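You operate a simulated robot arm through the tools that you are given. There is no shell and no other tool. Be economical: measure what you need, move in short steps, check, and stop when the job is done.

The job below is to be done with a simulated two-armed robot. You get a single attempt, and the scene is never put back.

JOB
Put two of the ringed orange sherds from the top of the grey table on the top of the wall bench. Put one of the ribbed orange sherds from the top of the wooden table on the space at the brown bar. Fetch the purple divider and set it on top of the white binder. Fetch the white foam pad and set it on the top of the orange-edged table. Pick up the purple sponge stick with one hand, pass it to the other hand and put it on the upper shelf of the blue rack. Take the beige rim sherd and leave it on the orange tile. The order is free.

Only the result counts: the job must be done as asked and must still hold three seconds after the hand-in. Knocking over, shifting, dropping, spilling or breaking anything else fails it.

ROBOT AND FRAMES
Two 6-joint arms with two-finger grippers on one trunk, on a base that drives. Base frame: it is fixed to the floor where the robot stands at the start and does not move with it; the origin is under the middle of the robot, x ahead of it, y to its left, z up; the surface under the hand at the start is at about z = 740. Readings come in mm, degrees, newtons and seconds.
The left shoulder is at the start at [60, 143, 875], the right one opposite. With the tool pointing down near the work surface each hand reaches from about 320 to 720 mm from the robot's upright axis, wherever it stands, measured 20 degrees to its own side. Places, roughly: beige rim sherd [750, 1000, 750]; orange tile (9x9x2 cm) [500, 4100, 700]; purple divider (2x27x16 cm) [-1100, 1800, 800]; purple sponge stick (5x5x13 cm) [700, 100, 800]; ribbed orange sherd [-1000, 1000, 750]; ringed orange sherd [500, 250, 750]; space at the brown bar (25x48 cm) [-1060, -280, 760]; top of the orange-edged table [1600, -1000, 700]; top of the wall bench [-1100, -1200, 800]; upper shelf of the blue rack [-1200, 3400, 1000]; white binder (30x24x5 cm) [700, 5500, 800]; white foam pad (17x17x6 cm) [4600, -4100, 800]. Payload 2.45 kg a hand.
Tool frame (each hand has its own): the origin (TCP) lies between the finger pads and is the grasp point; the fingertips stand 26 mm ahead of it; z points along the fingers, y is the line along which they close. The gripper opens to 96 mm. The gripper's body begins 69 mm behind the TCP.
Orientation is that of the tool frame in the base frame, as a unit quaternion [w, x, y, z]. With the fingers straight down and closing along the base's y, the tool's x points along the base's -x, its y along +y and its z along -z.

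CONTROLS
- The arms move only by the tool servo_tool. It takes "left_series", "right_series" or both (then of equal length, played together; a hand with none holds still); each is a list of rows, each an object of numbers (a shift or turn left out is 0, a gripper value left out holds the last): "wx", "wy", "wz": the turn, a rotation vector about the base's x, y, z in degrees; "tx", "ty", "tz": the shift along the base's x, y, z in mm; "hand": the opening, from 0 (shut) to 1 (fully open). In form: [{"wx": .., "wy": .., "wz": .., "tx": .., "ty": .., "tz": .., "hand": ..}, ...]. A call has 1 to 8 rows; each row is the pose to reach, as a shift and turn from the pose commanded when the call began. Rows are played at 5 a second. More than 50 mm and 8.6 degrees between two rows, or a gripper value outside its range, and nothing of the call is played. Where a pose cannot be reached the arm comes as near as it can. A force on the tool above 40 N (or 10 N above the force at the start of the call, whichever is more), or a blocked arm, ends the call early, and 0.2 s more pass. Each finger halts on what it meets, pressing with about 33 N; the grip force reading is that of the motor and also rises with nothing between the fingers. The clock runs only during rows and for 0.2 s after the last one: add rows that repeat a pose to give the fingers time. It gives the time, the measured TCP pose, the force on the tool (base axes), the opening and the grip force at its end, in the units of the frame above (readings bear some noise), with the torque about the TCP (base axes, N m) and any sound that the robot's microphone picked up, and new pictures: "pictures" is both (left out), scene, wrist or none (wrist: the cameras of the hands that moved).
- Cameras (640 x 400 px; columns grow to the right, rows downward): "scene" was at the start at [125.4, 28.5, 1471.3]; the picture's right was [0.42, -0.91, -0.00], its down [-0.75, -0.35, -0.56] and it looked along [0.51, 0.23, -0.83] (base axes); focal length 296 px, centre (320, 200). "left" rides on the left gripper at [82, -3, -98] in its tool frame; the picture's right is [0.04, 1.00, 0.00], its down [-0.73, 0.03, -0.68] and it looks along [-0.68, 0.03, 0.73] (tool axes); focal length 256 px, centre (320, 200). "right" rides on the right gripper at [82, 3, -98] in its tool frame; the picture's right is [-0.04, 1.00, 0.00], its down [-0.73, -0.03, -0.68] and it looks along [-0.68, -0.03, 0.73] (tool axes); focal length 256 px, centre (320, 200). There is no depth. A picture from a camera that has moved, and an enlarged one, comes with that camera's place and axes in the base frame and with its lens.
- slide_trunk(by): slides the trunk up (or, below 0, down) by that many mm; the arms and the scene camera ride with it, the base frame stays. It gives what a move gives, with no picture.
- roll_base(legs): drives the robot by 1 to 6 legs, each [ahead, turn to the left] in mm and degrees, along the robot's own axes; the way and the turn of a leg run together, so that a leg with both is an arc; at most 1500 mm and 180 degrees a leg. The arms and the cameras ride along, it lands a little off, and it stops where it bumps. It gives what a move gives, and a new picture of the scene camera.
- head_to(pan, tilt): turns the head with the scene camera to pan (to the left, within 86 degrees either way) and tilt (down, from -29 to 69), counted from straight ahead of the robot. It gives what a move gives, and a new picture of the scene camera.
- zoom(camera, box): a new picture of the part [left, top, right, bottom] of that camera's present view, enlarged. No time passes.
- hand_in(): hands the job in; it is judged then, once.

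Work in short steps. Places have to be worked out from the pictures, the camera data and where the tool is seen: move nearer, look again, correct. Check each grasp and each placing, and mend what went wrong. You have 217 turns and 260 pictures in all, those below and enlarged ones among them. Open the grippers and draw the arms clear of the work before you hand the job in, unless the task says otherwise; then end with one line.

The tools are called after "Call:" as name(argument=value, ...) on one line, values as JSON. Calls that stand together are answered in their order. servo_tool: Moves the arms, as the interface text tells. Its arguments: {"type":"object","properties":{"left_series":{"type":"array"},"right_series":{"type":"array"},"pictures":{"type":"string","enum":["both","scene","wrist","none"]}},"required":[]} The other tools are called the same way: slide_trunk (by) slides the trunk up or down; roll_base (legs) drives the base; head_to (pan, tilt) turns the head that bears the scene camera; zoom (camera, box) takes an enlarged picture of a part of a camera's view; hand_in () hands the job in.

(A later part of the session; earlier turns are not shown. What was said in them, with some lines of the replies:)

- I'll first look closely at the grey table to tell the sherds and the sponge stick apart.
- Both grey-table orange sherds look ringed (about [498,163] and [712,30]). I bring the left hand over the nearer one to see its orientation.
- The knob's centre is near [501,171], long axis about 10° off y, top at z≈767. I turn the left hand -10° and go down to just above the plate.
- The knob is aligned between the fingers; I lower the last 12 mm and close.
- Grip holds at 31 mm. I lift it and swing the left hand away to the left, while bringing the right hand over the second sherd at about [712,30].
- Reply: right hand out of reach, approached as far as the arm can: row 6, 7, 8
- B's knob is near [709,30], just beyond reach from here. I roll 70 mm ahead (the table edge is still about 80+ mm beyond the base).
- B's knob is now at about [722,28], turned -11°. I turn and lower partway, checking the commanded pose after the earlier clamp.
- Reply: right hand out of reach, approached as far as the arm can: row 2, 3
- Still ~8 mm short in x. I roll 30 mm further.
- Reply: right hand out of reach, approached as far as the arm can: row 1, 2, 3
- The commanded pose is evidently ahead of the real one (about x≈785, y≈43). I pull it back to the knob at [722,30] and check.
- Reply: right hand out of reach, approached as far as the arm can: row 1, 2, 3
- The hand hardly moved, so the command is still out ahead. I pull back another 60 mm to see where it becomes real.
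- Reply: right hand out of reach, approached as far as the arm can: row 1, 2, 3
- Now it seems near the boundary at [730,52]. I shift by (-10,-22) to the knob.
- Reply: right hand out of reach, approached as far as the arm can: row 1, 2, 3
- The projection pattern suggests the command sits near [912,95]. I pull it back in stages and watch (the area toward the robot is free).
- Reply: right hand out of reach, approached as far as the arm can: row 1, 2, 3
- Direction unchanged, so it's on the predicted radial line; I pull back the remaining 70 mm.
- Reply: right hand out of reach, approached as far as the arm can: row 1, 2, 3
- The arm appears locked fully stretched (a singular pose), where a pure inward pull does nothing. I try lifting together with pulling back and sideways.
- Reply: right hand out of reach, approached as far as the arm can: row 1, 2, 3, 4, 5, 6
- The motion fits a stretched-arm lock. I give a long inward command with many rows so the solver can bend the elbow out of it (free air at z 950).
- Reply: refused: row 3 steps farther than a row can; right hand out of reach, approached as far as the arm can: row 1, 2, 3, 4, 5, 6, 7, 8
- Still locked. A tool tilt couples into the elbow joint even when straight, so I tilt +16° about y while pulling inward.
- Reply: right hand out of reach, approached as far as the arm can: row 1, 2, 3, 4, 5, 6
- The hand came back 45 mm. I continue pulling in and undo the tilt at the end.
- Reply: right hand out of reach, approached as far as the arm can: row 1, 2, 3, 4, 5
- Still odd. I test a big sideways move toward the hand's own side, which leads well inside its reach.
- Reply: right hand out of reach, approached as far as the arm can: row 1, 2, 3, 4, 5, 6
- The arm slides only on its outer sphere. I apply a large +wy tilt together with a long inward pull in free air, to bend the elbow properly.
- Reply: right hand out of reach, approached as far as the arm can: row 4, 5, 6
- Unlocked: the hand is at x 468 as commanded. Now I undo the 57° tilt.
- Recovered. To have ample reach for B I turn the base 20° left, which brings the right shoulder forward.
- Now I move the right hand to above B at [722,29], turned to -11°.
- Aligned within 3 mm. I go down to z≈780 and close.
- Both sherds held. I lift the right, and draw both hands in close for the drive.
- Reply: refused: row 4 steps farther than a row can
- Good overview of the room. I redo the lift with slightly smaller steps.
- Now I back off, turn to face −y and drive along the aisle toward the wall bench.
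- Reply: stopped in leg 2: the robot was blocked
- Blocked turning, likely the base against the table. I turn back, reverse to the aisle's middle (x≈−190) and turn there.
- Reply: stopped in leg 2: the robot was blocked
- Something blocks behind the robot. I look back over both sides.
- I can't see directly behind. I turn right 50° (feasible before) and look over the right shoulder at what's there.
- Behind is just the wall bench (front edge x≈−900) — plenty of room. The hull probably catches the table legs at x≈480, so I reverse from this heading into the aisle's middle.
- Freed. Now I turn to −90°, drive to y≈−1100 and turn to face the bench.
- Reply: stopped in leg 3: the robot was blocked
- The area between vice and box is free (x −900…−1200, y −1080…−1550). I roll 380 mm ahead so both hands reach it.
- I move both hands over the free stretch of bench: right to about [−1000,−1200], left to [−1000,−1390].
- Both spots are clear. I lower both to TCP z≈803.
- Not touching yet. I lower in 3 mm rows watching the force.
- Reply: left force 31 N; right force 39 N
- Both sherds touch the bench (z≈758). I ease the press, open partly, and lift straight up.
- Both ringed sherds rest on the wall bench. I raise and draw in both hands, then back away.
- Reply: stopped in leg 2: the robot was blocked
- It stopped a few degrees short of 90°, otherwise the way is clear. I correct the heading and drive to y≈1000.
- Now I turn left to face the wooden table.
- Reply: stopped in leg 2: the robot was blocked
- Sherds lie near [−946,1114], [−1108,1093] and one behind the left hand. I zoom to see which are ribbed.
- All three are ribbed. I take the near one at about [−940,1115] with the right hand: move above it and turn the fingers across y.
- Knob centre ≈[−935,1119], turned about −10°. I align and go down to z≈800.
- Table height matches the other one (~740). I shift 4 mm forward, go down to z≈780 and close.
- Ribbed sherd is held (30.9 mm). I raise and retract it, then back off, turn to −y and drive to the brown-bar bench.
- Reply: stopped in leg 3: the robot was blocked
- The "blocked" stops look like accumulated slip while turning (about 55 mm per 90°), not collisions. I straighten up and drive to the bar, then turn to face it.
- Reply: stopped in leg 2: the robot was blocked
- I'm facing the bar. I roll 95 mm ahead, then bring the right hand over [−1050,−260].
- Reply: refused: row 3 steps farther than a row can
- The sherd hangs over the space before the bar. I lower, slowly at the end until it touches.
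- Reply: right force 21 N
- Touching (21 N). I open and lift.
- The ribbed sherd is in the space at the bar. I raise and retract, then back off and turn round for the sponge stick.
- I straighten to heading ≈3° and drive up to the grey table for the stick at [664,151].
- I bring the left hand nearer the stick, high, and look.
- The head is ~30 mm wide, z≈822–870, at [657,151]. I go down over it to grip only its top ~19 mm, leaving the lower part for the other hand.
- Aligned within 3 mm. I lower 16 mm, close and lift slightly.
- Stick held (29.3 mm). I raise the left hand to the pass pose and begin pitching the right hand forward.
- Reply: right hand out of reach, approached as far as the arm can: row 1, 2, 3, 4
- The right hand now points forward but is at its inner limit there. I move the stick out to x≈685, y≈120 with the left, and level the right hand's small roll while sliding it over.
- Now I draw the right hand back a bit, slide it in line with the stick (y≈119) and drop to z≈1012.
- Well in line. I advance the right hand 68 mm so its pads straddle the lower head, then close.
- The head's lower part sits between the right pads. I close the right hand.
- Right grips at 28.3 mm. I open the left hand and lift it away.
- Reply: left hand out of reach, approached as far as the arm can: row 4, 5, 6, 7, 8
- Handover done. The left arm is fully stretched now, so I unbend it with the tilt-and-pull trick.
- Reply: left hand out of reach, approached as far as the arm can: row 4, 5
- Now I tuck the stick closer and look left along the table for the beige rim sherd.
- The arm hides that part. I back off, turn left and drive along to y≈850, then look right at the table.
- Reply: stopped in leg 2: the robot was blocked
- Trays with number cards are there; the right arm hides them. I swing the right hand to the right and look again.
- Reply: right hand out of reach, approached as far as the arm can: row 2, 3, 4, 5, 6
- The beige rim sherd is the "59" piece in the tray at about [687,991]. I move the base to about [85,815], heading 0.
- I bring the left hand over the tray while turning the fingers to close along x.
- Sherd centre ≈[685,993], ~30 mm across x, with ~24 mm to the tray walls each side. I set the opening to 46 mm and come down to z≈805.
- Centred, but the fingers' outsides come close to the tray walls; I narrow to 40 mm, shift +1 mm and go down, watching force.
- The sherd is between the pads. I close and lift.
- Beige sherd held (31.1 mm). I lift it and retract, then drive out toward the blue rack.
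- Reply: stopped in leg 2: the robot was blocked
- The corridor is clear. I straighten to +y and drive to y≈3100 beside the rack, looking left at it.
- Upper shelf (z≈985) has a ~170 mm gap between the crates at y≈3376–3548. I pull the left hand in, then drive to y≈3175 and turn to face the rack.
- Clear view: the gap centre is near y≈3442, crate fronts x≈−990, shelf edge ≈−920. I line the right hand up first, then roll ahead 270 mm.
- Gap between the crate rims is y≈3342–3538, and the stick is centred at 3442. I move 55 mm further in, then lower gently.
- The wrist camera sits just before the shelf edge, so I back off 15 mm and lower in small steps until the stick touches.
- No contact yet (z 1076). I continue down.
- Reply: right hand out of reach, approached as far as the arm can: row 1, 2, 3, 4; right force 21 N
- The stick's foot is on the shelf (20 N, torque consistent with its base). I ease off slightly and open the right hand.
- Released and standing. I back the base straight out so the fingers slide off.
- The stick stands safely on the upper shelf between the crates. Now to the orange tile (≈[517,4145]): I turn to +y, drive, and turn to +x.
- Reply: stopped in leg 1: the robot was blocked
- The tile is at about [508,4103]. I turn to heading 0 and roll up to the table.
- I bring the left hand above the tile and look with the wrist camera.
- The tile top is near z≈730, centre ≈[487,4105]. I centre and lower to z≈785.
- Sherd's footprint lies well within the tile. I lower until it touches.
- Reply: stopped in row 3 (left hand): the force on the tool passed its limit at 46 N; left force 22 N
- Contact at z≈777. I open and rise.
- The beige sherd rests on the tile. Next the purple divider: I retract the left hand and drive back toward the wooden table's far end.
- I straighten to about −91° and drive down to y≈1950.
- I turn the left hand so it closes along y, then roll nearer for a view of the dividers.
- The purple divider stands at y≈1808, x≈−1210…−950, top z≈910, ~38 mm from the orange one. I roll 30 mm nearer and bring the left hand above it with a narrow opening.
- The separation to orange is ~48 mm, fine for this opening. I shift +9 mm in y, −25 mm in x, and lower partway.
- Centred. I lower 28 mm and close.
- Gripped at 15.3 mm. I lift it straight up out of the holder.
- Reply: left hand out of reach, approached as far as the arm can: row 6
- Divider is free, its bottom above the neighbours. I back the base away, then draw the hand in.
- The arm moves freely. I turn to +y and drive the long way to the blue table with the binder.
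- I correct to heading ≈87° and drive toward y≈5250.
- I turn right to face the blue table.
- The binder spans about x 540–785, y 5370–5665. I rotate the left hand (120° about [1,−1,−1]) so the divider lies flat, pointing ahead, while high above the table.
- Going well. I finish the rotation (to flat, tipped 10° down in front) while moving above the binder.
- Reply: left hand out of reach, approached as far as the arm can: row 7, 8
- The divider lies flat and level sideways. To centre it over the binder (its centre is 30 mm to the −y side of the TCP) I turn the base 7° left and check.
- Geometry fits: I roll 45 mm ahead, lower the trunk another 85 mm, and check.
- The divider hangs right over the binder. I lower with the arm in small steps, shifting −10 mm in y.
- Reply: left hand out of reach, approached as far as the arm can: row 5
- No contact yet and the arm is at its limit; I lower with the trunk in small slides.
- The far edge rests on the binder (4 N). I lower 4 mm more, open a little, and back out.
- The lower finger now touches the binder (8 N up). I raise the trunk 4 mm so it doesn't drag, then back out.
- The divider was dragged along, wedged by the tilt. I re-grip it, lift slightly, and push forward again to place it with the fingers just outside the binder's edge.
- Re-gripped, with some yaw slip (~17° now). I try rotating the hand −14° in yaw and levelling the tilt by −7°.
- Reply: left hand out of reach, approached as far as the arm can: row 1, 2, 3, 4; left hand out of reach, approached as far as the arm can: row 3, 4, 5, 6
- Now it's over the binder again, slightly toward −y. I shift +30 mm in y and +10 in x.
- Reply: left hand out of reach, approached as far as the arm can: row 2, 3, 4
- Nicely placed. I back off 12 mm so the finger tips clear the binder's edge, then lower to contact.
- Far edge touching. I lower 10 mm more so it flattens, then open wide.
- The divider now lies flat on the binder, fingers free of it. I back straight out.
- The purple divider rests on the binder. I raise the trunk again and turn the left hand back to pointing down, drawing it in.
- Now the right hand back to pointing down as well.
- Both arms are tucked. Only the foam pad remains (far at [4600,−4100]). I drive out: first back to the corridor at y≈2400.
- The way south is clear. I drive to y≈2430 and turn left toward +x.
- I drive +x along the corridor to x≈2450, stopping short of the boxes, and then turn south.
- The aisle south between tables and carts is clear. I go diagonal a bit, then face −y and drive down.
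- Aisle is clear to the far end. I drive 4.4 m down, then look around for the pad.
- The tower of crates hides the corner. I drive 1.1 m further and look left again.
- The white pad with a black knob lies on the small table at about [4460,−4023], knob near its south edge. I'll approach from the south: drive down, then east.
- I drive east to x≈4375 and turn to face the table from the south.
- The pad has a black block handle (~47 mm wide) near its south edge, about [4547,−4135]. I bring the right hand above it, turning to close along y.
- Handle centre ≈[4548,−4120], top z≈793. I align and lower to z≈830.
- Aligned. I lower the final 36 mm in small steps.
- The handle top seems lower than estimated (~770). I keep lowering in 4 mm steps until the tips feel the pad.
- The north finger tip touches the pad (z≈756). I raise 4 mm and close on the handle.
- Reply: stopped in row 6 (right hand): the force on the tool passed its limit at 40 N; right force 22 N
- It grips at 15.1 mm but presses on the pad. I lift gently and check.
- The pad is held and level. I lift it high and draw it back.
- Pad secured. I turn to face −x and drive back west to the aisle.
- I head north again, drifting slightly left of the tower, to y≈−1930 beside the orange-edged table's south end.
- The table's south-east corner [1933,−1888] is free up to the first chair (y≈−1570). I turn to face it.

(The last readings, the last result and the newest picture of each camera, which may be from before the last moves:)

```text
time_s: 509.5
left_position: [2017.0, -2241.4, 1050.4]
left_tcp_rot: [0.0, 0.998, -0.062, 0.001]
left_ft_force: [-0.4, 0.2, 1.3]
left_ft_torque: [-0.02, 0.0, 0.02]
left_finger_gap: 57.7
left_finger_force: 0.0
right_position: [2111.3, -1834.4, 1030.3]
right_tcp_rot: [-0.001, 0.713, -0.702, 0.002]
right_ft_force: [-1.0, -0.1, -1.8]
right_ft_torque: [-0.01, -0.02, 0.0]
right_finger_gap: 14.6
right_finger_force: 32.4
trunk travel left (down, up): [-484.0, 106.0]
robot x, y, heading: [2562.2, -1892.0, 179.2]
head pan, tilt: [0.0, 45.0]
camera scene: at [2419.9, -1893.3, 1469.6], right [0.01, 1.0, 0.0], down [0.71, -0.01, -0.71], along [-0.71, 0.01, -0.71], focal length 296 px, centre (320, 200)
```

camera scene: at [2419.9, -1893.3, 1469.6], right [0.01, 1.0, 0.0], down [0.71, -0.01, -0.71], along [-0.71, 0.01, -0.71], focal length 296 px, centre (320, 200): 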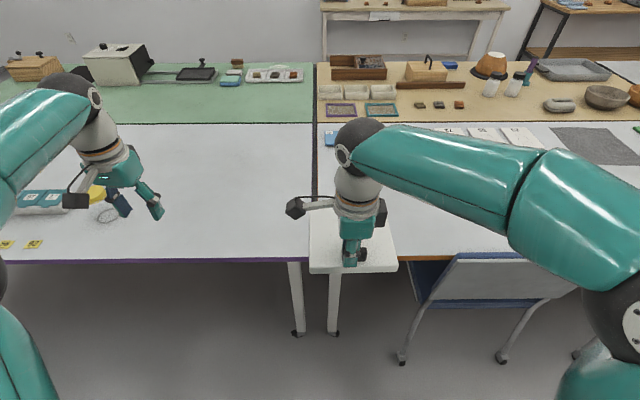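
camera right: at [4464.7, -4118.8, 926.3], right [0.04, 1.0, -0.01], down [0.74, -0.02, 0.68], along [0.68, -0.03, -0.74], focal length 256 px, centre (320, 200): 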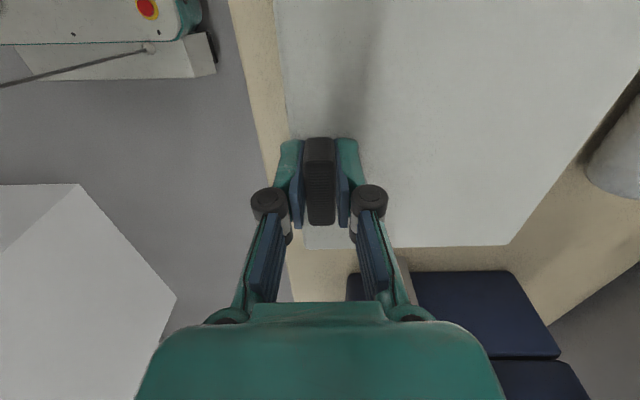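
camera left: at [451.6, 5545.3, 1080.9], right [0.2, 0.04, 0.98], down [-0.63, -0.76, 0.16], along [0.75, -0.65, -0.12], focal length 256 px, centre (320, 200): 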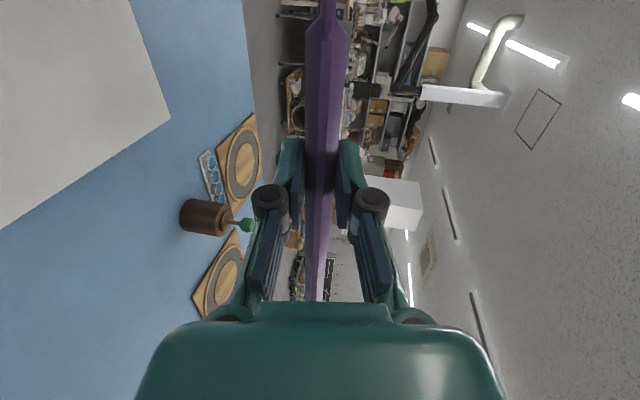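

The right spot is clear between the table seam (y≈−1895) and the chair (y≈−1630). I roll 165 mm ahead and carry the pad over [1795,−1765].

Call:
roll_base(legs=[[165, 0]])

Call:
servo_tool(right_series=[{"tx": -25, "ty": 15}, {"tx": -50, "ty": 30}, {"tx": -75, "ty": 50, "tz": -20}, {"tx": -100, "ty": 70, "tz": -50}, {"tx": -105, "ty": 72, "tz": -95}], pictures="both")

```text
time_s: 510.9
left_position: [1848.2, -2239.9, 1049.9]
left_tcp_rot: [-0.002, 0.998, -0.063, 0.001]
left_ft_force: [0.5, -0.4, 0.5]
left_ft_torque: [0.0, -0.04, -0.01]
left_finger_gap: 57.6
left_finger_force: 0.0
right_position: [1943.1, -1833.2, 1030.7]
right_tcp_rot: [-0.002, 0.713, -0.701, 0.003]
right_ft_force: [0.3, -0.2, 0.2]
right_ft_torque: [-0.01, -0.08, 0.0]
right_finger_gap: 14.7
right_finger_force: 32.7
trunk travel left (down, up): [-484.0, 106.0]
robot x, y, heading: [2396.2, -1892.2, 179.1]
head pan, tilt: [0.0, 45.0]
camera scene: at [2251.3, -1891.7, 1469.4], right [0.01, 1.0, 0.0], down [0.71, -0.01, -0.71], along [-0.71, 0.01, -0.71], focal length 296 px, centre (320, 200)
```

scene: 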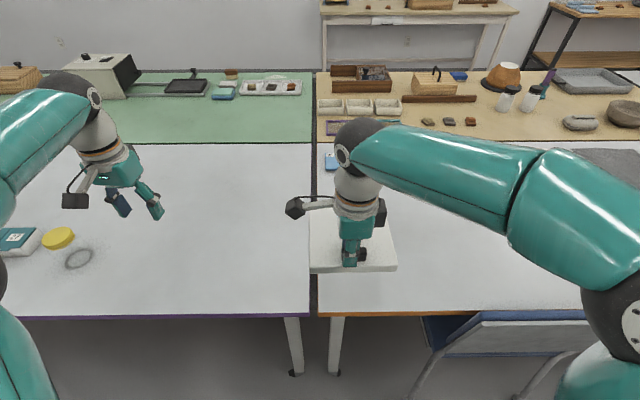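

```text
time_s: 512.1
left_position: [1849.4, -2240.3, 1049.8]
left_tcp_rot: [-0.001, 0.998, -0.063, 0.0]
left_ft_force: [0.5, -0.3, -0.2]
left_ft_torque: [0.01, 0.0, 0.01]
left_finger_gap: 57.5
left_finger_force: 0.0
right_position: [1838.6, -1760.9, 934.3]
right_tcp_rot: [-0.001, 0.713, -0.701, 0.002]
right_ft_force: [-0.6, -0.3, -0.9]
right_ft_torque: [0.02, -0.04, 0.03]
right_finger_gap: 14.6
right_finger_force: 33.0
trunk travel left (down, up): [-484.0, 106.0]
robot x, y, heading: [2398.2, -1893.5, 179.1]
head pan, tilt: [0.0, 45.0]
camera scene: at [2252.6, -1891.7, 1469.6], right [0.01, 1.0, 0.0], down [0.71, -0.01, -0.71], along [-0.71, 0.01, -0.71], focal length 296 px, centre (320, 200)
camera right: at [1836.5, -1843.3, 1033.1], right [-1.0, 0.02, -0.01], down [0.01, 0.74, 0.68], along [0.02, 0.68, -0.74], focal length 256 px, centre (320, 200)
```

scene: 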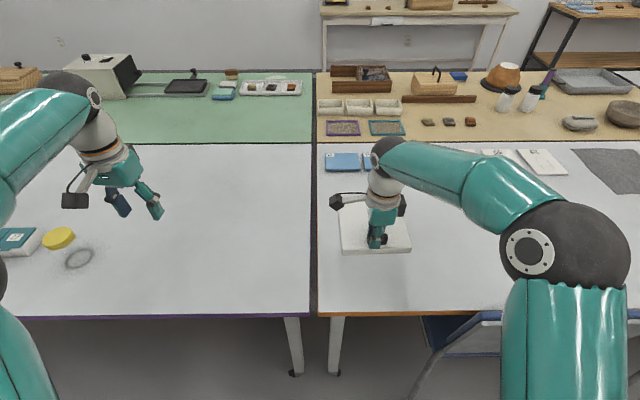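
right: 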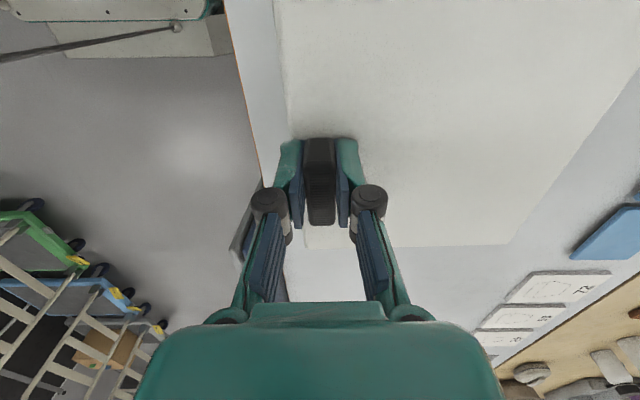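

Over the free corner of the orange-edged table. I lower, with small steps at the end.

Call:
servo_tool(right_series=[{"tz": -45}, {"tz": -90}, {"tz": -120}, {"tz": -128}, {"tz": -132}, {"tz": -136}, {"tz": -140}], pictures="none")

```text
time_s: 513.7
left_position: [1850.3, -2238.9, 1048.9]
left_tcp_rot: [-0.002, 0.998, -0.063, 0.0]
left_ft_force: [0.1, 0.6, 0.0]
left_ft_torque: [0.03, -0.03, 0.05]
left_finger_gap: 57.8
left_finger_force: 0.0
right_position: [1838.9, -1760.2, 796.0]
right_tcp_rot: [-0.001, 0.713, -0.702, 0.003]
right_ft_force: [0.1, -0.2, -1.3]
right_ft_torque: [0.0, -0.06, 0.02]
right_finger_gap: 14.8
right_finger_force: 33.3
trunk travel left (down, up): [-484.0, 106.0]
robot x, y, heading: [2393.2, -1890.8, 178.9]
head pan, tilt: [0.0, 45.0]
```

Call:
servo_tool(right_series=[{"tz": -3}, {"tz": -6}, {"tz": -9}, {"tz": -12}], pictures="none")

```text
time_s: 514.8
left_position: [1852.3, -2239.8, 1050.9]
left_tcp_rot: [-0.001, 0.998, -0.063, -0.001]
left_ft_force: [-0.5, 0.3, 0.2]
left_ft_torque: [0.03, 0.02, -0.01]
left_finger_gap: 57.8
left_finger_force: 0.1
right_position: [1840.1, -1762.3, 791.0]
right_tcp_rot: [0.002, 0.712, -0.702, -0.001]
right_ft_force: [10.9, 0.7, 19.1]
right_ft_torque: [-0.06, -0.59, -0.01]
right_finger_gap: 14.7
right_finger_force: 32.6
trunk travel left (down, up): [-484.0, 106.0]
robot x, y, heading: [2393.8, -1893.5, 178.9]
head pan, tilt: [0.0, 45.0]
stopped in row 4 (right hand): the force on the tool passed its limit at 41 N (the readings are from after the stop); the commanded pose is now the measured one
```

The pad is down on the table. I open the hand, and lift clear.

Call:
servo_tool(right_series=[{"tz": 2}, {"tz": 3, "hand": 0.35}, {"tz": 4, "hand": 0.45}, {"tz": 4, "hand": 0.45}, {"tz": 30, "hand": 0.45}, {"tz": 75}, {"tz": 120}, {"tz": 165}], pictures="both")

```text
time_s: 516.6
left_position: [1851.0, -2239.4, 1051.0]
left_tcp_rot: [-0.001, 0.998, -0.063, 0.0]
left_ft_force: [0.2, 0.3, 0.7]
left_ft_torque: [0.0, 0.05, 0.02]
left_finger_gap: 57.5
left_finger_force: 0.1
right_position: [1839.3, -1761.4, 955.1]
right_tcp_rot: [0.001, 0.712, -0.702, 0.0]
right_ft_force: [-0.6, 0.4, -0.6]
right_ft_torque: [-0.01, 0.02, -0.02]
right_finger_gap: 43.1
right_finger_force: 0.1
trunk travel left (down, up): [-484.0, 106.0]
robot x, y, heading: [2397.5, -1892.1, 179.1]
head pan, tilt: [0.0, 45.0]
camera scene: at [2254.1, -1891.8, 1469.7], right [0.01, 1.0, 0.0], down [0.71, -0.01, -0.71], along [-0.71, 0.01, -0.71], focal length 296 px, centre (320, 200)
camera right: at [1837.8, -1842.6, 1052.7], right [-1.0, 0.03, 0.0], down [0.02, 0.74, 0.68], along [0.02, 0.68, -0.74], focal length 256 px, centre (320, 200)
```

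scene: 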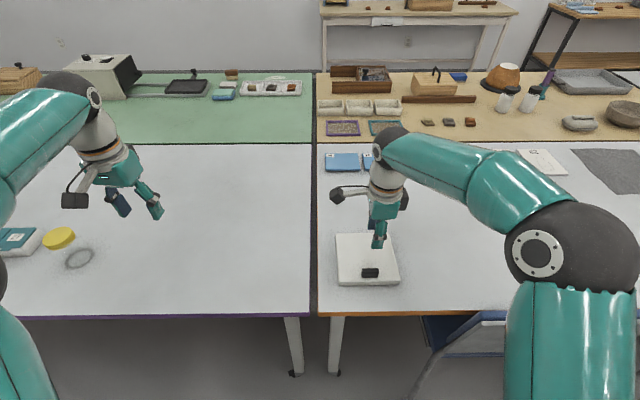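
right: 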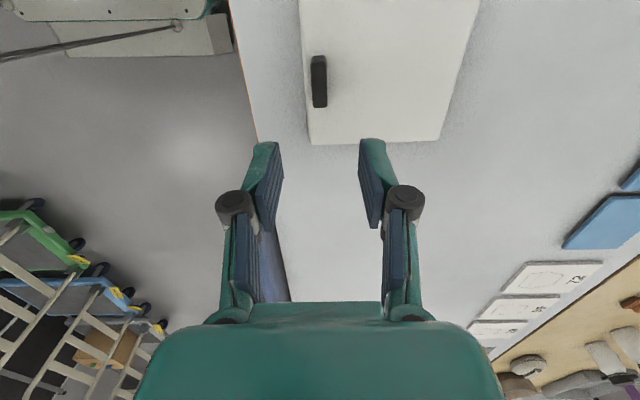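

The pad lies on the orange-edged table. I raise and draw the arms clear with grippers open, and back the base off.

Call:
servo_tool(right_series=[{"tz": 40, "hand": 1}, {"tz": 75, "hand": 1}, {"tz": 80, "tx": 45, "hand": 1}, {"tz": 80, "tx": 90, "hand": 1}], left_series=[{"hand": 1}, {"hand": 1}, {"hand": 1}, {"hand": 1}], pictures="none")

Call:
roll_base(legs=[[-260, 0]])

```text
time_s: 517.6
left_position: [1850.7, -2239.4, 1051.6]
left_tcp_rot: [0.0, 0.998, -0.062, 0.0]
left_ft_force: [0.1, 0.6, -0.8]
left_ft_torque: [0.0, -0.03, 0.01]
left_finger_gap: 96.4
left_finger_force: 0.0
right_position: [1927.8, -1762.0, 1034.4]
right_tcp_rot: [0.003, 0.712, -0.702, -0.001]
right_ft_force: [0.2, -0.2, 0.1]
right_ft_torque: [0.0, 0.0, -0.01]
right_finger_gap: 95.9
right_finger_force: 0.0
trunk travel left (down, up): [-484.0, 106.0]
robot x, y, heading: [2397.3, -1888.9, 179.5]
head pan, tilt: [0.0, 45.0]
```

```text
time_s: 519.5
left_position: [2108.7, -2242.7, 1051.1]
left_tcp_rot: [-0.001, 0.998, -0.064, -0.001]
left_ft_force: [0.3, -0.6, -0.3]
left_ft_torque: [-0.02, 0.04, -0.02]
left_finger_gap: 96.0
left_finger_force: 0.2
right_position: [2186.2, -1764.9, 1034.3]
right_tcp_rot: [0.002, 0.712, -0.702, -0.002]
right_ft_force: [-0.4, -1.1, -0.4]
right_ft_torque: [0.01, 0.07, 0.04]
right_finger_gap: 96.0
right_finger_force: 0.1
trunk travel left (down, up): [-484.0, 106.0]
robot x, y, heading: [2652.1, -1897.4, 179.1]
head pan, tilt: [0.0, 45.0]
camera scene: at [2512.9, -1895.0, 1469.8], right [0.02, 1.0, 0.0], down [0.71, -0.01, -0.71], along [-0.71, 0.01, -0.71], focal length 296 px, centre (320, 200)
```

scene: 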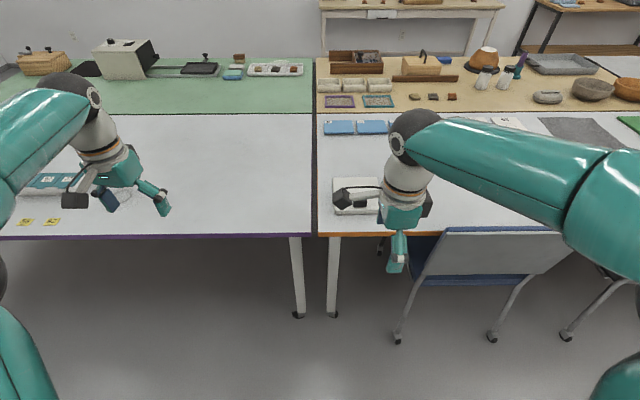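

All six placings are done and checked, and the arms are clear with the grippers open, so I hand the job in.

Call:
hand_in()

```text
The job is handed in.
```

I finished all six placings and handed the job in. I checked each one by camera after release; the purple divider lies flat on the binder but sticks out slightly past its front-left edge.
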